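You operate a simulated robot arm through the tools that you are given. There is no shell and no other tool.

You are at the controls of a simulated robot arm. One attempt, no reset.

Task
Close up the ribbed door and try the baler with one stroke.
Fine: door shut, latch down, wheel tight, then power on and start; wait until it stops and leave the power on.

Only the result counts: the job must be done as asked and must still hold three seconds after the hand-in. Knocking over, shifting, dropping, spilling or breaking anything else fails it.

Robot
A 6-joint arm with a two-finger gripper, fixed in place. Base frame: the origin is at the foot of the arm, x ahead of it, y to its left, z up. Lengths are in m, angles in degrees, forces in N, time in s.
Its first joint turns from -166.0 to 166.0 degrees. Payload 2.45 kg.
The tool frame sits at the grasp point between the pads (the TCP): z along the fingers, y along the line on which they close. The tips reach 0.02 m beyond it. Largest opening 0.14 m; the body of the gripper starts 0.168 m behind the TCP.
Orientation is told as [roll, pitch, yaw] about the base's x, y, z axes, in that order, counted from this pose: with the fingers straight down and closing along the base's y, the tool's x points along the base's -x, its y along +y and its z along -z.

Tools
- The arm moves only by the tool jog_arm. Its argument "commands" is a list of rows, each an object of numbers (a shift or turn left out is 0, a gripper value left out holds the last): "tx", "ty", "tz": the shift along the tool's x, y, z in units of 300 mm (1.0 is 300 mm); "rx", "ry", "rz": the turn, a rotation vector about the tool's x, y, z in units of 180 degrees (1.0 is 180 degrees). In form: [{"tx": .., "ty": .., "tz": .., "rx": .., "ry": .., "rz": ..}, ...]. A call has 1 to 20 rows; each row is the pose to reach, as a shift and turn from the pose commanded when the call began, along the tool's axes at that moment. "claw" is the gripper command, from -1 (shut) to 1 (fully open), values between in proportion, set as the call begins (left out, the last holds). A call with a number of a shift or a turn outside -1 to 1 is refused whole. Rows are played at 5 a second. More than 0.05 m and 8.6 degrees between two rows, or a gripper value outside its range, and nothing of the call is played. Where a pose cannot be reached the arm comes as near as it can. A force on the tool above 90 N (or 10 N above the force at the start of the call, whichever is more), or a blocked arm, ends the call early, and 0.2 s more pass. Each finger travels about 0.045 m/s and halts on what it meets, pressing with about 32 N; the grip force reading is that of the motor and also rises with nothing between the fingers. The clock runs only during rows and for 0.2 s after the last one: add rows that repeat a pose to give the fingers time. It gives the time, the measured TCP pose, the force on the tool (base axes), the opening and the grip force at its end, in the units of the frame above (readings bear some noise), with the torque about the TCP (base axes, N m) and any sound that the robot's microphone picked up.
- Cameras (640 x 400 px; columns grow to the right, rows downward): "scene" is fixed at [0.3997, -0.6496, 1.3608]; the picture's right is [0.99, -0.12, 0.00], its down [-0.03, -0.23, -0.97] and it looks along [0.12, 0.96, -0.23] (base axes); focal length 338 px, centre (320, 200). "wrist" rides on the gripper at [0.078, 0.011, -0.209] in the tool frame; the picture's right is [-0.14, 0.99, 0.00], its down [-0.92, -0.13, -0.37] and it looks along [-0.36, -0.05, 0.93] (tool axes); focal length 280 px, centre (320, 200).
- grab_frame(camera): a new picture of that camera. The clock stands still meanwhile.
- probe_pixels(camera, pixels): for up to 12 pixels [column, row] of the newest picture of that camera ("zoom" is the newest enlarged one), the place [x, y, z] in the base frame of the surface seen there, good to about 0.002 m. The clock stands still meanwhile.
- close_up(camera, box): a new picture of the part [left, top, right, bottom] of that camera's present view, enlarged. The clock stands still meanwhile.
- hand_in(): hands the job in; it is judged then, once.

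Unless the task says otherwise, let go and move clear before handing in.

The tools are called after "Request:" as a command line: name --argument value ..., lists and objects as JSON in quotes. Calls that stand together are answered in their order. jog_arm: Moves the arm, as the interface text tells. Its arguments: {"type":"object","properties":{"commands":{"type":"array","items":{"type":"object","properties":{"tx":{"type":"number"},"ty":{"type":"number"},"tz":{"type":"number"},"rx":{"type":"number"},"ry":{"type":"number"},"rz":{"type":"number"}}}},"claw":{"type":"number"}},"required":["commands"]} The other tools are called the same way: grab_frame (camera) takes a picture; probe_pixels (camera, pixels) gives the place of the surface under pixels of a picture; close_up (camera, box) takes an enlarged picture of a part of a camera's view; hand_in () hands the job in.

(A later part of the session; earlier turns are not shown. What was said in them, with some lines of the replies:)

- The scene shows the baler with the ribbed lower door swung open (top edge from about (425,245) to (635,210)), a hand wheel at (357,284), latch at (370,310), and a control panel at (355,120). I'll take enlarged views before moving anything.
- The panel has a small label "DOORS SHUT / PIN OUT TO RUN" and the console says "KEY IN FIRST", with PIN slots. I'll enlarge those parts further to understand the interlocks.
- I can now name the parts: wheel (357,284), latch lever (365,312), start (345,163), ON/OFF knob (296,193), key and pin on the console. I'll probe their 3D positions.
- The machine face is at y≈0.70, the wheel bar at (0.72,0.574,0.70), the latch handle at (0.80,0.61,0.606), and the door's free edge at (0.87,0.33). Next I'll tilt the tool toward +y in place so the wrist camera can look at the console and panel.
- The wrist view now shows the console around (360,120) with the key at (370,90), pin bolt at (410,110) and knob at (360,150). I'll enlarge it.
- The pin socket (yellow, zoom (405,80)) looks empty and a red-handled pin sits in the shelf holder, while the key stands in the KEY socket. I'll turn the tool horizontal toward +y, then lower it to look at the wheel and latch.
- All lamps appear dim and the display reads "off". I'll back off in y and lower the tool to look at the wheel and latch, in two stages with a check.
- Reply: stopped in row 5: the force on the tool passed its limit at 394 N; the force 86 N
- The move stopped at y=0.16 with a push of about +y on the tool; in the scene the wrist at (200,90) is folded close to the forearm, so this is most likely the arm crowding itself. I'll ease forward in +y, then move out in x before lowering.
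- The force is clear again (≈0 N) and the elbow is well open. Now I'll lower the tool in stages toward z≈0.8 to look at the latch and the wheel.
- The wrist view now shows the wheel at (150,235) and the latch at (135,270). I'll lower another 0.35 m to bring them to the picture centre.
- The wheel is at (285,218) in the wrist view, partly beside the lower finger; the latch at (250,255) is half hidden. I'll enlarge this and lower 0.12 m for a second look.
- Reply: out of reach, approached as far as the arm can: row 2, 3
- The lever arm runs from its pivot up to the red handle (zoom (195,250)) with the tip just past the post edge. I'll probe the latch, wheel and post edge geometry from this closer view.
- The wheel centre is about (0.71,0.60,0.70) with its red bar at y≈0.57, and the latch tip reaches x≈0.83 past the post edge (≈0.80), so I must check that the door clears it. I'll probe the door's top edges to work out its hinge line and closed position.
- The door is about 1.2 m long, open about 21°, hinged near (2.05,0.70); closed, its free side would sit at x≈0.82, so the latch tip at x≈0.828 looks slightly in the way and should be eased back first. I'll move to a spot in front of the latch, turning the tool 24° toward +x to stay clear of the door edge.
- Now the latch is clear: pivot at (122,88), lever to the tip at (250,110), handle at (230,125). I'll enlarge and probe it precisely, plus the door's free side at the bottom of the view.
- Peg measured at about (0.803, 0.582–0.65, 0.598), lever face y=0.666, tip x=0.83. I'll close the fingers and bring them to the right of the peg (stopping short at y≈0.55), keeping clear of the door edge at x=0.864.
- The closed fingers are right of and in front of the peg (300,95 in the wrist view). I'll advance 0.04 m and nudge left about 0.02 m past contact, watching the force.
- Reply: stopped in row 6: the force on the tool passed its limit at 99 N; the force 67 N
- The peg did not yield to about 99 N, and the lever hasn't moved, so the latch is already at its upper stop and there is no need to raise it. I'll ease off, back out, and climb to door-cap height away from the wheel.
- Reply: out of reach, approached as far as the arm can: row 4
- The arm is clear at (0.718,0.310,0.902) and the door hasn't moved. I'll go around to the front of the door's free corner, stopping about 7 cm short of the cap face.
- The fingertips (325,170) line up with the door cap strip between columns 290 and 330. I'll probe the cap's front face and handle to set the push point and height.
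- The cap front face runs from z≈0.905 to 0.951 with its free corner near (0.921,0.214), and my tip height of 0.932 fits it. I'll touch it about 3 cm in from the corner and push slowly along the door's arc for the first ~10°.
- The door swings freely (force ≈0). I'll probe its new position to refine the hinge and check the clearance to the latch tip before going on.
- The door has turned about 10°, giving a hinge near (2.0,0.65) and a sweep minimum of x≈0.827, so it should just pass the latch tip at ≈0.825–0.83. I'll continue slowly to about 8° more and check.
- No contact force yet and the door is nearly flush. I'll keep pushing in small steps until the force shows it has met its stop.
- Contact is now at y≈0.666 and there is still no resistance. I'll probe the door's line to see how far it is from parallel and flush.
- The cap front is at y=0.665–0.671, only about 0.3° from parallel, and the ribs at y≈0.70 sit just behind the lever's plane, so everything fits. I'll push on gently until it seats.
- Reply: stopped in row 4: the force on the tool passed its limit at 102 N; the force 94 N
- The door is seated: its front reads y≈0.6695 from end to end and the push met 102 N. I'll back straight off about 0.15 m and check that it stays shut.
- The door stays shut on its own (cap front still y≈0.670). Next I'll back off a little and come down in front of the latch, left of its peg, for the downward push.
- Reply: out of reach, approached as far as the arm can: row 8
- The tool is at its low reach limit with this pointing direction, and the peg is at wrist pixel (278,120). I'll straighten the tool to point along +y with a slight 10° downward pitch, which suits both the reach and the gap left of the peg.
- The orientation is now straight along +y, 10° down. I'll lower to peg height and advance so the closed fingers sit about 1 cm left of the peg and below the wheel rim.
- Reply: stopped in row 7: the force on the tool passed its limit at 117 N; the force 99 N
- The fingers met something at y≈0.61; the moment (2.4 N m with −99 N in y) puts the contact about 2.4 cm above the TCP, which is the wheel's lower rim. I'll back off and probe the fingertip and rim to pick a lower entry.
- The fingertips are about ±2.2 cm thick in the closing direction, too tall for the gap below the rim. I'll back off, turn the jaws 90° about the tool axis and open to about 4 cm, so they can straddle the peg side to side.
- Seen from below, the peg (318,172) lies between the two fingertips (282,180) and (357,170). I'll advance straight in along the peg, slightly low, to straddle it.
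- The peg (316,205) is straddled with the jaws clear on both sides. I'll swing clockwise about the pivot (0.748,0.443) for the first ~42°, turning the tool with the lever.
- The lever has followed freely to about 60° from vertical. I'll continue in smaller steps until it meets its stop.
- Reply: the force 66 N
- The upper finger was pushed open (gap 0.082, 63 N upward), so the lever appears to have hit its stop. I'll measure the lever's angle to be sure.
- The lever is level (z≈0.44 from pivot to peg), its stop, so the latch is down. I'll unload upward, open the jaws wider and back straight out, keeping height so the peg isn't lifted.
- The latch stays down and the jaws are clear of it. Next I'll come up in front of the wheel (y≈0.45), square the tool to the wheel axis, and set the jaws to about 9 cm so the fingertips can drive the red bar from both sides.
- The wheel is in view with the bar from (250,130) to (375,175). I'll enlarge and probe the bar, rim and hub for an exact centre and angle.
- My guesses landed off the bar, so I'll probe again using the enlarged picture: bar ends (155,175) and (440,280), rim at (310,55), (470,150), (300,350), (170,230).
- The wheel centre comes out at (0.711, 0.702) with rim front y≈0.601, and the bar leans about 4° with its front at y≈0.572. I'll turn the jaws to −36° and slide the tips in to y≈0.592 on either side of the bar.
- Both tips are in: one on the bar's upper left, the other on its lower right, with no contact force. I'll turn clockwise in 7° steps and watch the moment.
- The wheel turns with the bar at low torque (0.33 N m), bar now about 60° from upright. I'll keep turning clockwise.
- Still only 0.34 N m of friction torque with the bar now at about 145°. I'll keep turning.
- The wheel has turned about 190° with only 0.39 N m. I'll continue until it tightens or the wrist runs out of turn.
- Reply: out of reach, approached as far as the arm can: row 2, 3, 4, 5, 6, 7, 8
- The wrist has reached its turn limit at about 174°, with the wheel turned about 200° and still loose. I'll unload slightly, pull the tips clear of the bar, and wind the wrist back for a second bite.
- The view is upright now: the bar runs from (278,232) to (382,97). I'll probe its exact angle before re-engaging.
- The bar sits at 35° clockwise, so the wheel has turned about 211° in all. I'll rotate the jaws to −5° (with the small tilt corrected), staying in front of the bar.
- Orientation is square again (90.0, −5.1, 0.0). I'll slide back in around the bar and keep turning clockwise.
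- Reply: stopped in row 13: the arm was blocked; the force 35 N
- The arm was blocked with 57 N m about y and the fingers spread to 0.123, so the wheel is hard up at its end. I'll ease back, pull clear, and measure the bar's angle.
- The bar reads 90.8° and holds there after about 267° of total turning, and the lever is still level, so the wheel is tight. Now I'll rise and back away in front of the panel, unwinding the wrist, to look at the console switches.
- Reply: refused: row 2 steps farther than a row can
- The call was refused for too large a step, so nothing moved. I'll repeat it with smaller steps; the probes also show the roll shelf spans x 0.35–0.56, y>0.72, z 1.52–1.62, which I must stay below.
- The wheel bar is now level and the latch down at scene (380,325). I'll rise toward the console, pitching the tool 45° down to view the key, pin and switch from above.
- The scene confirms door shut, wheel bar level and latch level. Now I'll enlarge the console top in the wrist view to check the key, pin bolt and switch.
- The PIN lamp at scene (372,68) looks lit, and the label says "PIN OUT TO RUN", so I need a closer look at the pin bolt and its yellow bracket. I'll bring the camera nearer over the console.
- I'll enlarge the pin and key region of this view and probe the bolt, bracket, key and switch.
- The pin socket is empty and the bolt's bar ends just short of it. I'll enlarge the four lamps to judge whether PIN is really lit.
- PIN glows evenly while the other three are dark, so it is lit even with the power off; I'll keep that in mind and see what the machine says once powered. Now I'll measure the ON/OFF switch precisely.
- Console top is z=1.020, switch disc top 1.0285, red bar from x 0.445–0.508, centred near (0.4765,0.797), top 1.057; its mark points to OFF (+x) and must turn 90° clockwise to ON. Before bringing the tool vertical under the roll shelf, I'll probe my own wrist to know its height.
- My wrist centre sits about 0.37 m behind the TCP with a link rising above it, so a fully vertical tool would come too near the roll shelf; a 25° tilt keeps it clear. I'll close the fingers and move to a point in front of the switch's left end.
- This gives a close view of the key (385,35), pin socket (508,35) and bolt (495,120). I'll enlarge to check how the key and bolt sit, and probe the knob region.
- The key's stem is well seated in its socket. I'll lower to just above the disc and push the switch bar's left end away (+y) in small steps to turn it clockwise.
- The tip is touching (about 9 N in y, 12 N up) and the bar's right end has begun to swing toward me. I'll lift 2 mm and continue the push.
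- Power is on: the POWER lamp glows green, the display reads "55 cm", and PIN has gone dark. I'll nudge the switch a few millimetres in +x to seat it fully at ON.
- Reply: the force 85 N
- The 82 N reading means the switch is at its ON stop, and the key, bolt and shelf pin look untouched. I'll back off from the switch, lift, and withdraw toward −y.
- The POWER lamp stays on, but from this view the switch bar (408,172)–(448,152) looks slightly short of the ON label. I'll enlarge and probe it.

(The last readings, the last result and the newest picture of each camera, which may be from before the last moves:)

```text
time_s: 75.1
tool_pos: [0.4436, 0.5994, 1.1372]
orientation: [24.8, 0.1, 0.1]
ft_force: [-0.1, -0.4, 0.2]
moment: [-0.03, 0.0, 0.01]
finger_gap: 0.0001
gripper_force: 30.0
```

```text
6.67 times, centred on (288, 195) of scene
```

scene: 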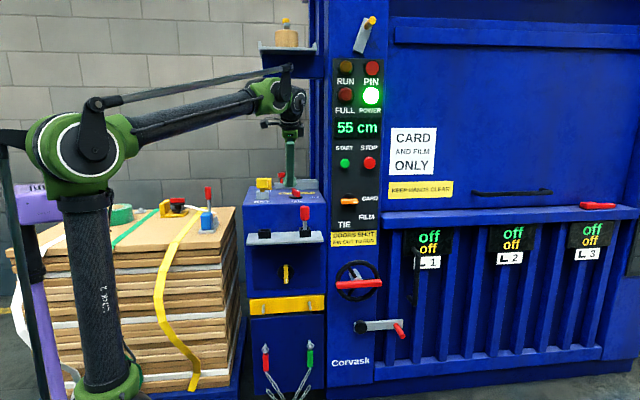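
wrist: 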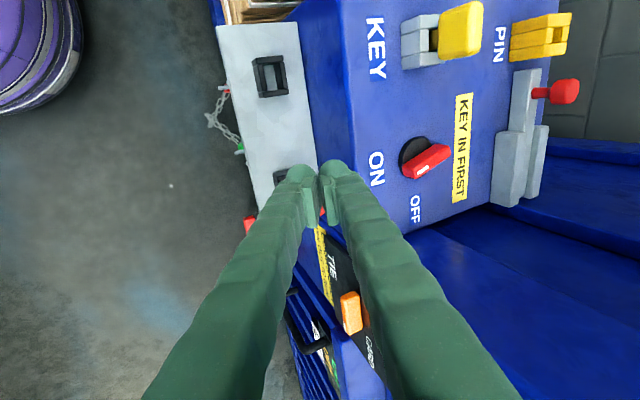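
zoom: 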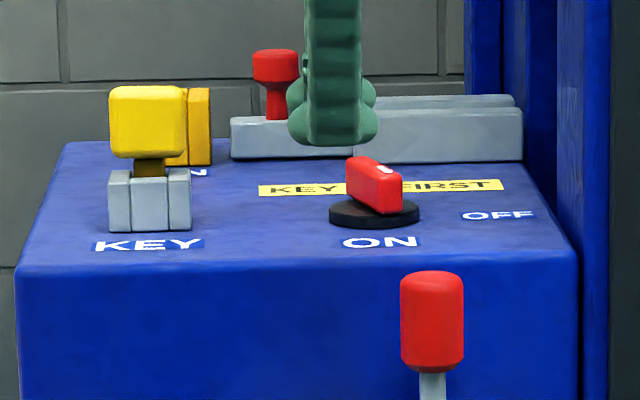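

The bar stands at about 70°, i.e. it crept back some 15–20° as I withdrew, though power is still on. I'll re-seat it cleanly: turn the jaws 90° so a smooth outer finger face does the pushing.

Request:
jog_arm --commands '[{"rz": -0.0455}, {"rz": -0.091}, {"rz": -0.1365}, {"rz": -0.182}, {"rz": -0.2275}, {"rz": -0.273}, {"rz": -0.3185}, {"rz": -0.364}, {"rz": -0.4095}, {"rz": -0.455}, {"rz": -0.5}]'

Request:
grab_frame --camera "wrist"

Request:
grab_frame --camera "scene"

```text
time_s: 77.5
tool_pos: [0.4411, 0.5986, 1.1379]
orientation: [-0.1, -24.9, 90.2]
ft_force: [-0.1, 1.3, -0.2]
moment: [0.0, -0.01, -0.02]
finger_gap: 0.0001
gripper_force: 29.4
```

```text
taken
```

wrist: 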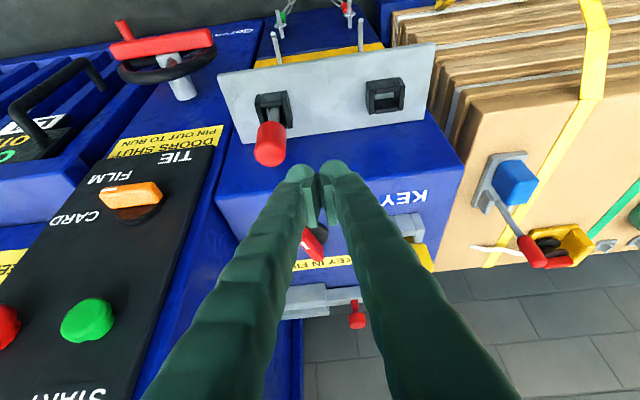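

```text
taken
```

scene: 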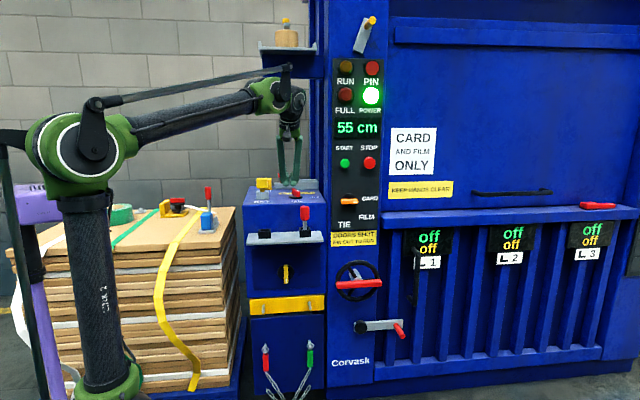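

The arm is clear and POWER still on. I'll move the closed fingers over to the left of the switch bar's rear end and lower them just above the disc.

Request:
jog_arm --commands '[{"tx": -0.12, "ty": 0.0126, "tz": 0.08}, {"tx": -0.239, "ty": 0.025, "tz": 0.159}, {"tx": -0.359, "ty": 0.038, "tz": 0.239}, {"tx": -0.478, "ty": 0.05, "tz": 0.318}, {"tx": -0.598, "ty": 0.063, "tz": 0.398}, {"tx": -0.565, "ty": 0.063, "tz": 0.469}, {"tx": -0.532, "ty": 0.063, "tz": 0.54}]'

Request:
close_up --camera "scene" --box '[240, 165, 336, 225]'

Request:
grab_frame --camera "wrist"

```text
time_s: 79.1
tool_pos: [0.4224, 0.811, 1.059]
orientation: [-0.1, -24.9, 90.1]
ft_force: [0.2, 0.3, 0.3]
moment: [-0.01, -0.03, 0.03]
finger_gap: 0.0
gripper_force: 29.4
```

```text
6.67 times, centred on (288, 195) of scene
```

zoom: 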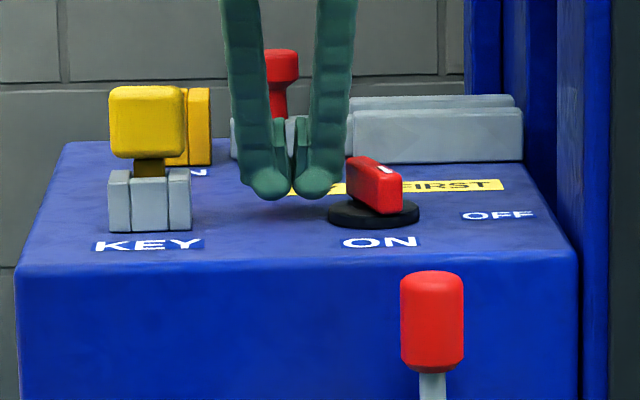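

```text
taken
```

wrist: 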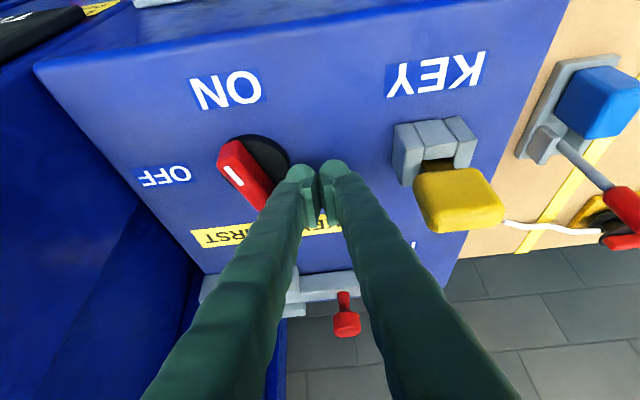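

The fingers are left of the switch bar with space (scene zoom (315,180) vs bar at (350,170)). I'll push gently in +x in small steps.

Request:
jog_arm --commands '[{"ty": -0.02}, {"ty": -0.04}, {"ty": -0.05}, {"ty": -0.06}, {"ty": -0.067}, {"ty": -0.074}]'

Request:
close_up --camera "scene" --box '[240, 165, 336, 225]'

Request:
grab_frame --camera "wrist"

```text
time_s: 80.5
tool_pos: [0.4407, 0.8121, 1.0576]
orientation: [0.0, -24.8, 90.2]
ft_force: [-27.6, -11.0, -8.7]
moment: [0.09, 0.28, -0.71]
finger_gap: 0.0001
gripper_force: 29.2
```

```text
6.67 times, centred on (288, 195) of scene
```

zoom: 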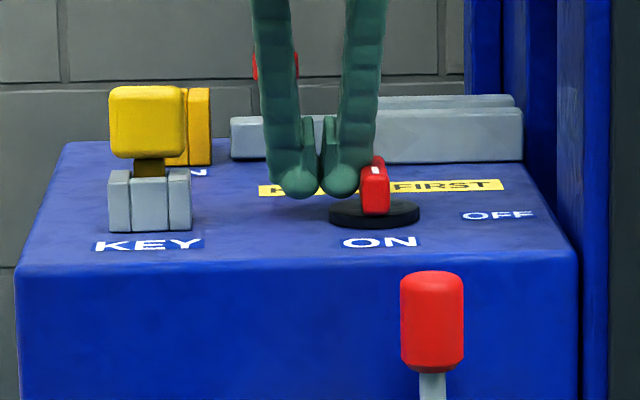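

```text
taken
```

wrist: 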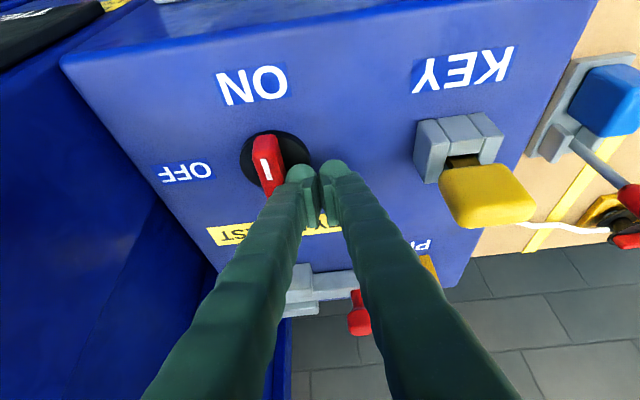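

The mark now points straight at ON and the push meets its stop (28 N). I'll back straight off to the left and see whether it stays.

Request:
jog_arm --commands '[{"ty": 0.02}, {"ty": 0.05}, {"ty": 0.07}, {"ty": 0.07}, {"ty": 0.07}]'

Request:
grab_frame --camera "wrist"

Request:
close_up --camera "scene" --box '[240, 165, 336, 225]'

Request:
close_up --camera "scene" --box '[325, 50, 390, 180]'

```text
time_s: 81.7
tool_pos: [0.4232, 0.8121, 1.0577]
orientation: [-0.1, -24.9, 90.1]
ft_force: [-0.3, -1.0, -0.5]
moment: [-0.03, 0.02, 0.01]
finger_gap: 0.0001
gripper_force: 29.8
```

```text
taken
```

wrist: 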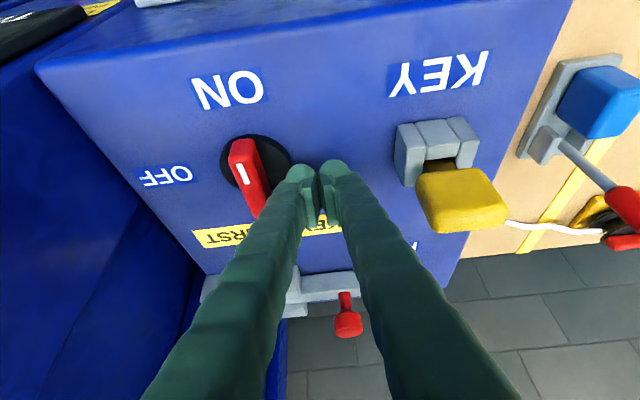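

```text
6.67 times, centred on (288, 195) of scene
```

zoom: 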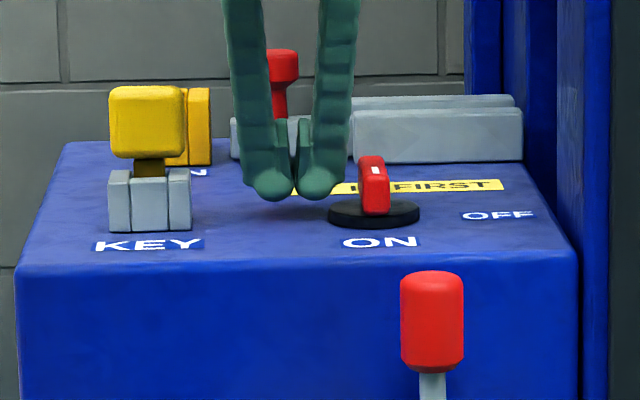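

```text
3.08 times, centred on (358, 115) of scene
```

zoom: 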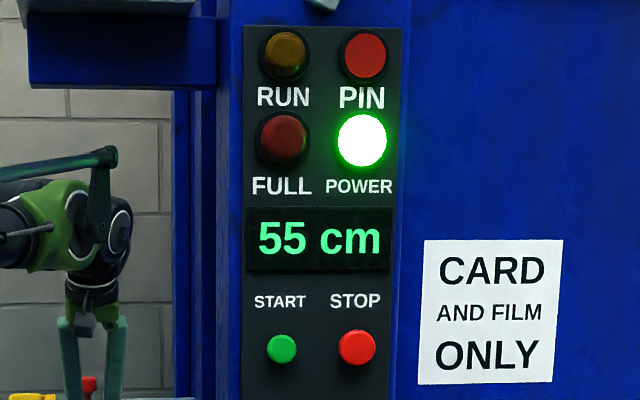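

The switch holds fully at ON, POWER lit, "55 cm" shown. I'll lift straight up, withdraw, and then turn horizontal in front of the START button.

Request:
jog_arm --commands '[{"tx": -0.056, "tz": -0.121}, {"tx": -0.112, "tz": -0.242}, {"tx": 0.014, "tz": -0.3}, {"tx": 0.14, "tz": -0.359}, {"tx": 0.266, "tz": -0.417}, {"tx": 0.392, "tz": -0.475}, {"tx": 0.518, "tz": -0.534}, {"tx": 0.644, "tz": -0.592}]'

Request:
jog_arm --commands '[{"tx": 0.015, "ty": -0.101, "tz": -0.029, "ry": -0.0453}, {"tx": 0.03, "ty": -0.2025, "tz": -0.058, "ry": -0.0905}, {"tx": 0.045, "ty": -0.304, "tz": -0.0875, "ry": -0.1358}, {"tx": 0.06, "ty": -0.405, "tz": -0.1167, "ry": -0.181}, {"tx": 0.075, "ty": -0.506, "tz": -0.146, "ry": -0.2263}, {"tx": 0.09, "ty": -0.6075, "tz": -0.175, "ry": -0.2715}, {"tx": 0.105, "ty": -0.709, "tz": -0.204, "ry": -0.3168}, {"tx": 0.1195, "ty": -0.81, "tz": -0.2333, "ry": -0.362}]'

Request:
grab_frame --camera "wrist"

Request:
grab_frame --camera "scene"

```text
time_s: 83.5
tool_pos: [0.4244, 0.5605, 1.1372]
orientation: [0.0, -24.8, 90.1]
ft_force: [0.3, 0.6, -0.1]
moment: [-0.03, 0.03, -0.01]
finger_gap: 0.0002
gripper_force: 29.7
```

```text
time_s: 85.3
tool_pos: [0.6678, 0.4991, 1.1865]
orientation: [-176.3, -89.8, -93.6]
ft_force: [-0.7, -0.1, -0.2]
moment: [0.0, 0.01, -0.05]
finger_gap: 0.0002
gripper_force: 28.9
```

```text
taken
```

wrist: 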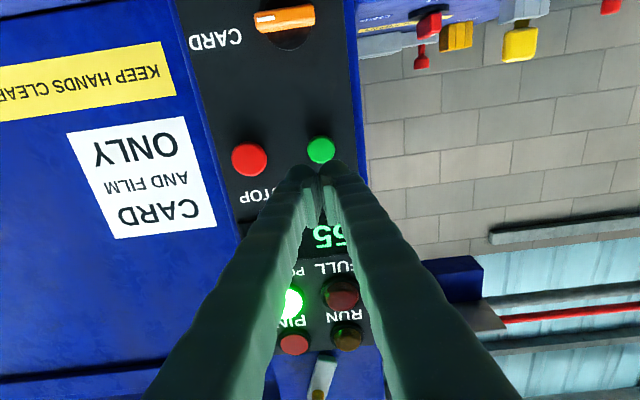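

```text
taken
```

scene: 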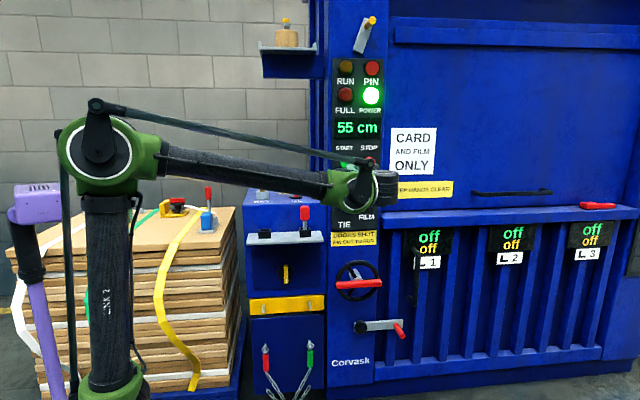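

The START button appears at wrist (320,148), with STOP well aside at (249,158). I'll probe both for exact aim.

Request:
probe_pixels --camera "wrist" --pixels '[[320, 148], [312, 146], [330, 146], [320, 138], [322, 158], [249, 158], [345, 130], [280, 120]]'

Request:
close_up --camera "wrist" --box '[220, 90, 400, 220]'

```text
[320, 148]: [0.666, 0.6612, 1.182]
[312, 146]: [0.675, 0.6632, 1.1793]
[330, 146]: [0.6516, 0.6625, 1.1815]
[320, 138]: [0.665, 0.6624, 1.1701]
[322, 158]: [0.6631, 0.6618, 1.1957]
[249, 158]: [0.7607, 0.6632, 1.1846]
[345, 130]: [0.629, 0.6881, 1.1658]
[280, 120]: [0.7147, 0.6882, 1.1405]
```

```text
3.08 times, centred on (310, 155) of wrist
```

zoom: 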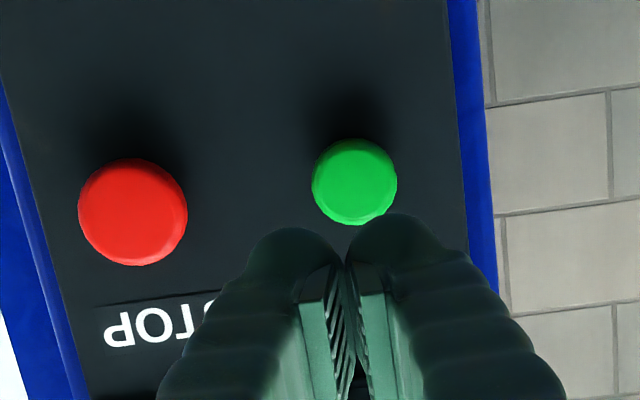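

START's face centre is at (0.664, 0.661, 1.184), standing 27 mm off the panel. I'll approach aligned and press in about 8 mm, then look at the lamps.

Request:
jog_arm --commands '[{"tx": 0.008, "ty": 0.012, "tz": 0.15}, {"tx": 0.008, "ty": 0.012, "tz": 0.3}, {"tx": 0.008, "ty": 0.012, "tz": 0.42}, {"tx": 0.008, "ty": 0.012, "tz": 0.455}, {"tx": 0.008, "ty": 0.012, "tz": 0.475}, {"tx": 0.008, "ty": 0.012, "tz": 0.488}, {"tx": 0.008, "ty": 0.012, "tz": 0.5}]'

Request:
close_up --camera "scene" --box '[325, 50, 390, 180]'

Request:
grab_frame --camera "scene"

```text
time_s: 86.9
tool_pos: [0.6627, 0.6494, 1.1828]
orientation: [157.3, -89.8, -67.1]
ft_force: [0.0, -2.7, -1.7]
moment: [-0.02, 0.01, -0.03]
finger_gap: 0.0001
gripper_force: 29.8
```

```text
3.08 times, centred on (358, 115) of scene
```

zoom: 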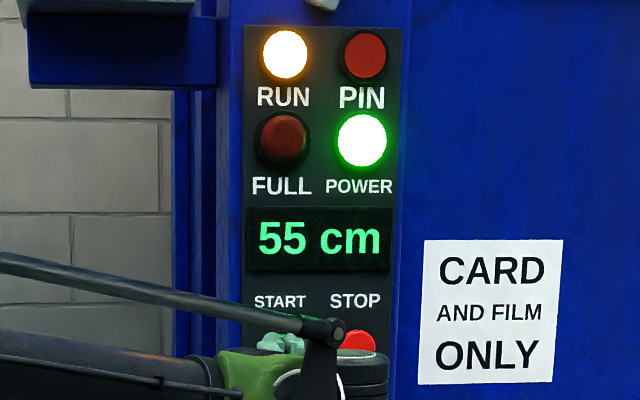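

```text
taken
```

scene: 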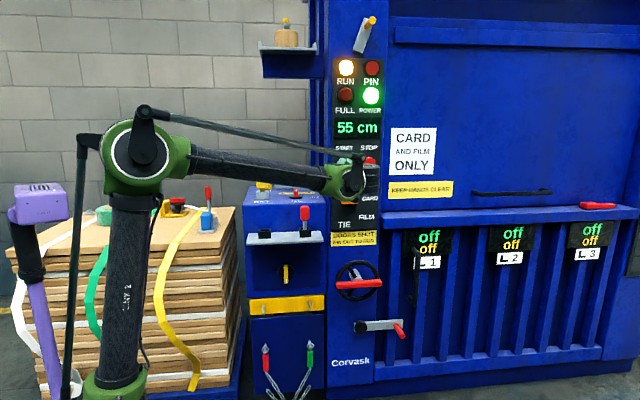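

RUN has lit, so the stroke has started. I'll release the button, back straight away, and then wait while watching the RUN lamp and display.

Request:
jog_arm --commands '[{"tz": -0.08}, {"tz": -0.2}, {"tz": -0.35}, {"tz": -0.5}]'

Request:
close_up --camera "scene" --box '[325, 50, 390, 180]'

Request:
grab_frame --camera "scene"

```text
time_s: 87.9
tool_pos: [0.6623, 0.4992, 1.1835]
orientation: [151.5, -89.9, -61.4]
ft_force: [0.6, -0.5, -0.2]
moment: [-0.02, 0.01, 0.01]
finger_gap: 0.0004
gripper_force: 29.2
```

```text
3.08 times, centred on (358, 115) of scene
```

zoom: 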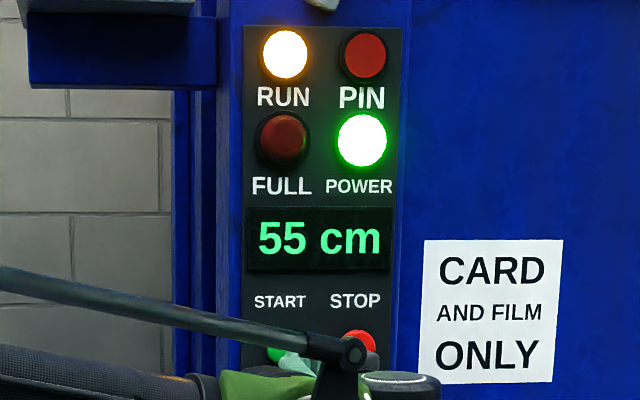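

```text
taken
```

scene: 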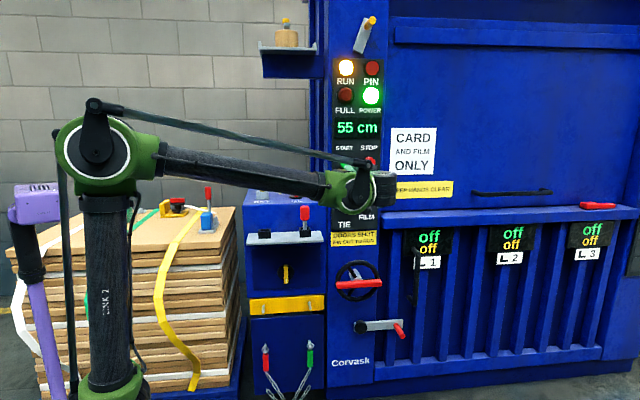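

RUN remains lit after releasing. I'll wait in place a few seconds and check again.

Request:
jog_arm --commands '[{"tz": -0.1}, {"tz": -0.2}, {"tz": -0.2}, {"tz": -0.2}, {"tz": -0.2}, {"tz": -0.2}, {"tz": -0.2}, {"tz": -0.2}, {"tz": -0.2}, {"tz": -0.2}, {"tz": -0.2}, {"tz": -0.2}, {"tz": -0.2}, {"tz": -0.2}, {"tz": -0.2}, {"tz": -0.2}, {"tz": -0.2}, {"tz": -0.2}, {"tz": -0.2}, {"tz": -0.2}]'

Request:
close_up --camera "scene" --box '[325, 50, 390, 180]'

Request:
grab_frame --camera "scene"

```text
time_s: 92.1
tool_pos: [0.663, 0.4397, 1.1842]
orientation: [155.7, -89.8, -65.8]
ft_force: [-0.2, -0.1, 0.1]
moment: [0.01, 0.01, 0.03]
finger_gap: 0.0001
gripper_force: 29.1
```

```text
3.08 times, centred on (358, 115) of scene
```

zoom: 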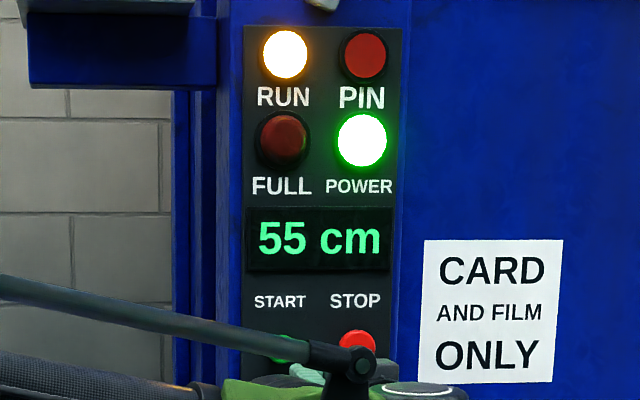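

```text
taken
```

scene: 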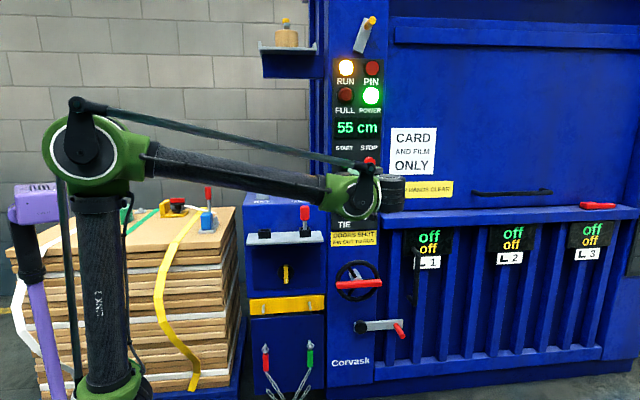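

RUN is still lit after about 5 s. I'll keep waiting.

Request:
jog_arm --commands '[{"tz": 0.0}, {"tz": 0.0}, {"tz": 0.0}, {"tz": 0.0}, {"tz": 0.0}, {"tz": 0.0}, {"tz": 0.0}, {"tz": 0.0}, {"tz": 0.0}, {"tz": 0.0}, {"tz": 0.0}, {"tz": 0.0}, {"tz": 0.0}, {"tz": 0.0}, {"tz": 0.0}, {"tz": 0.0}, {"tz": 0.0}, {"tz": 0.0}, {"tz": 0.0}, {"tz": 0.0}]'

Request:
close_up --camera "scene" --box '[325, 50, 390, 180]'

```text
time_s: 96.3
tool_pos: [0.6616, 0.4408, 1.1833]
orientation: [154.6, -89.9, -64.6]
ft_force: [-0.3, -0.2, 0.3]
moment: [-0.01, -0.01, -0.02]
finger_gap: 0.0
gripper_force: 29.4
```

```text
3.08 times, centred on (358, 115) of scene
```

zoom: 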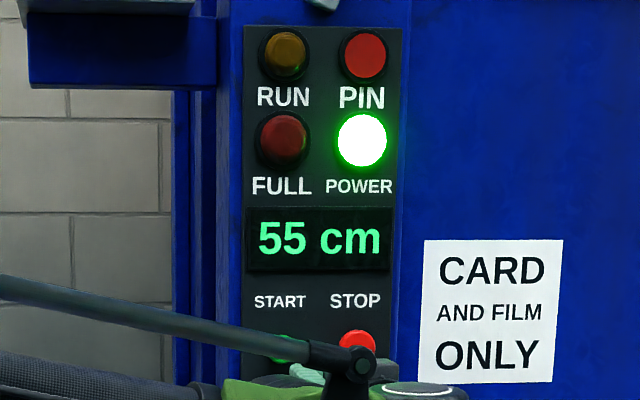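

RUN has gone out with POWER still lit, so the stroke has ended. I'll draw the arm a little farther back, wait a few seconds, and verify that nothing restarts and everything is in order.

Request:
jog_arm --commands '[{"tz": -0.1}, {"tz": -0.2}, {"tz": -0.2}, {"tz": -0.2}, {"tz": -0.2}, {"tz": -0.2}, {"tz": -0.2}, {"tz": -0.2}, {"tz": -0.2}, {"tz": -0.2}, {"tz": -0.2}, {"tz": -0.2}, {"tz": -0.2}, {"tz": -0.2}, {"tz": -0.2}]'

Request:
grab_frame --camera "scene"

Request:
close_up --camera "scene" --box '[325, 50, 390, 180]'

Request:
close_up --camera "scene" --box '[330, 190, 640, 390]'

Request:
close_up --camera "scene" --box '[140, 160, 340, 290]'

Request:
probe_pixels --camera "scene" --pixels '[[405, 222], [450, 217], [560, 214], [620, 211], [395, 345], [385, 326], [400, 330], [345, 284], [375, 283], [362, 284]]'

```text
time_s: 99.5
tool_pos: [0.6632, 0.3812, 1.1847]
orientation: [155.4, -89.9, -65.3]
ft_force: [0.4, 1.4, 0.0]
moment: [0.01, -0.01, 0.01]
finger_gap: 0.0001
gripper_force: 29.2
```

```text
taken
```

scene: 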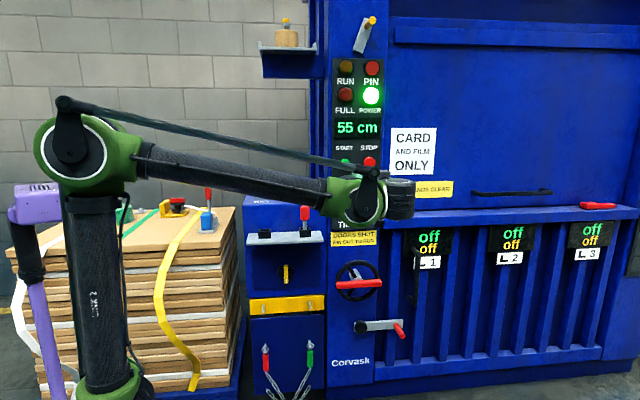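

```text
3.08 times, centred on (358, 115) of scene
```

zoom: 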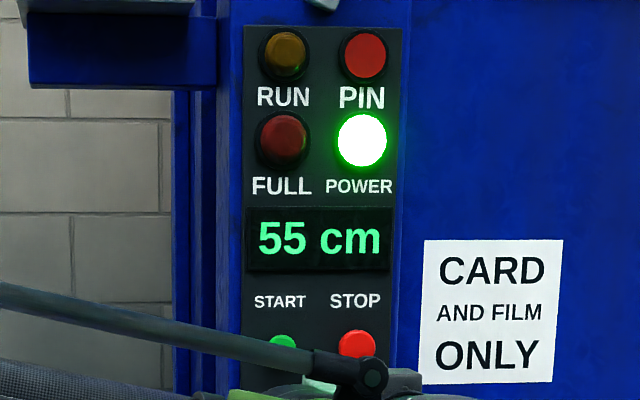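

```text
2.00 times, centred on (485, 290) of scene
```

zoom: 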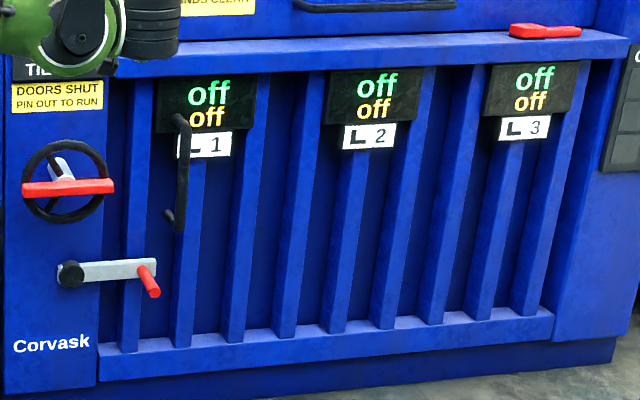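

```text
3.08 times, centred on (240, 225) of scene
```

zoom: 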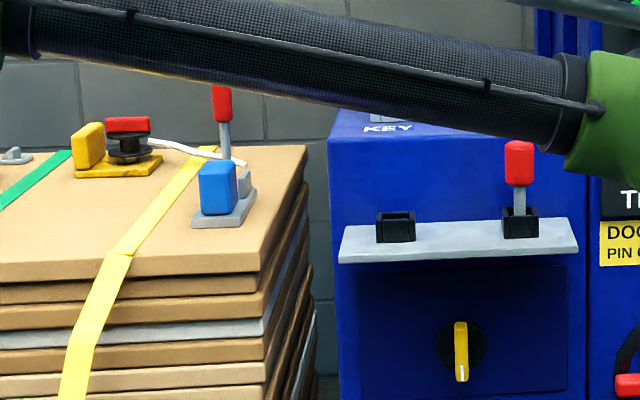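

```text
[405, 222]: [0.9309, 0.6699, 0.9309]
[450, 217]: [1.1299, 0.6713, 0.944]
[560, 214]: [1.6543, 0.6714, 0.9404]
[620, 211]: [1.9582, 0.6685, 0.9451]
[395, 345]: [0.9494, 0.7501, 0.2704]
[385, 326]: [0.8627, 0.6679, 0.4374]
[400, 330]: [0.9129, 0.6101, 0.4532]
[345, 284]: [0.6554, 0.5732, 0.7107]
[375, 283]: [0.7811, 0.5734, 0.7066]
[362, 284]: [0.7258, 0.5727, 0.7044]
```

RUN is out, POWER lit, door cap at y≈0.67 along its length, the latch level and the wheel bar level; the shelf pin and loose items are untouched. One last look at the fault lamps on the right panel before handing in.

Request:
close_up --camera "scene" --box '[560, 190, 640, 290]'

Request:
close_up --camera "scene" --box '[240, 165, 336, 225]'

```text
4.00 times, centred on (600, 240) of scene
```

zoom: 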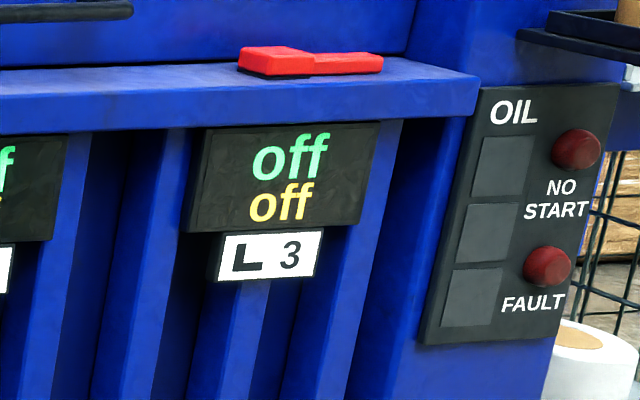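

```text
6.67 times, centred on (288, 195) of scene
```

zoom: 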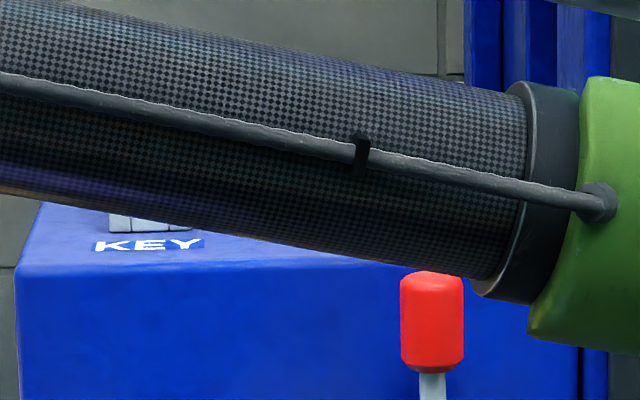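

NO START and FAULT are both dark, RUN is out, POWER is still on, and the arm is clear of the machine. I'm handing the job in.

Request:
hand_in

```text
The job is handed in.
```

The baler has run one stroke and stopped by itself, and the job is handed in; I don't have the judge's result.

- **Door:** it is shut, and its front edge measured the same depth along its whole length.
- **Latch:** it is down, with the lever level against its stop.
- **Wheel:** I turned it clockwise about 267° in total, until it jammed hard.
- **Power:** the switch is fully at ON and the POWER lamp is lit. It had slipped back about 15–20° after my first push. I re-seated it before starting, and it has held since.
- **Stroke:** I pressed START once and the RUN lamp came on. It went out within about 9 seconds and had not come back on about 3 seconds later. The NO START and FAULT lamps are dark.

**Bumps along the way:**
- An early backward move stopped at 394 N. I think the arm crowded itself, but I didn't confirm that.
- The fingers touched the wheel rim once, before it was tightened.
- I pushed the raised latch lever against its stop with about 99 N.
- At the end of tightening, the wheel took about 57 N m.

I saw no damage or shifted items afterwards. The key and pin bolt looked untouched when I left the switch, but the arm hid them in the last pictures. The display read 55 cm throughout.
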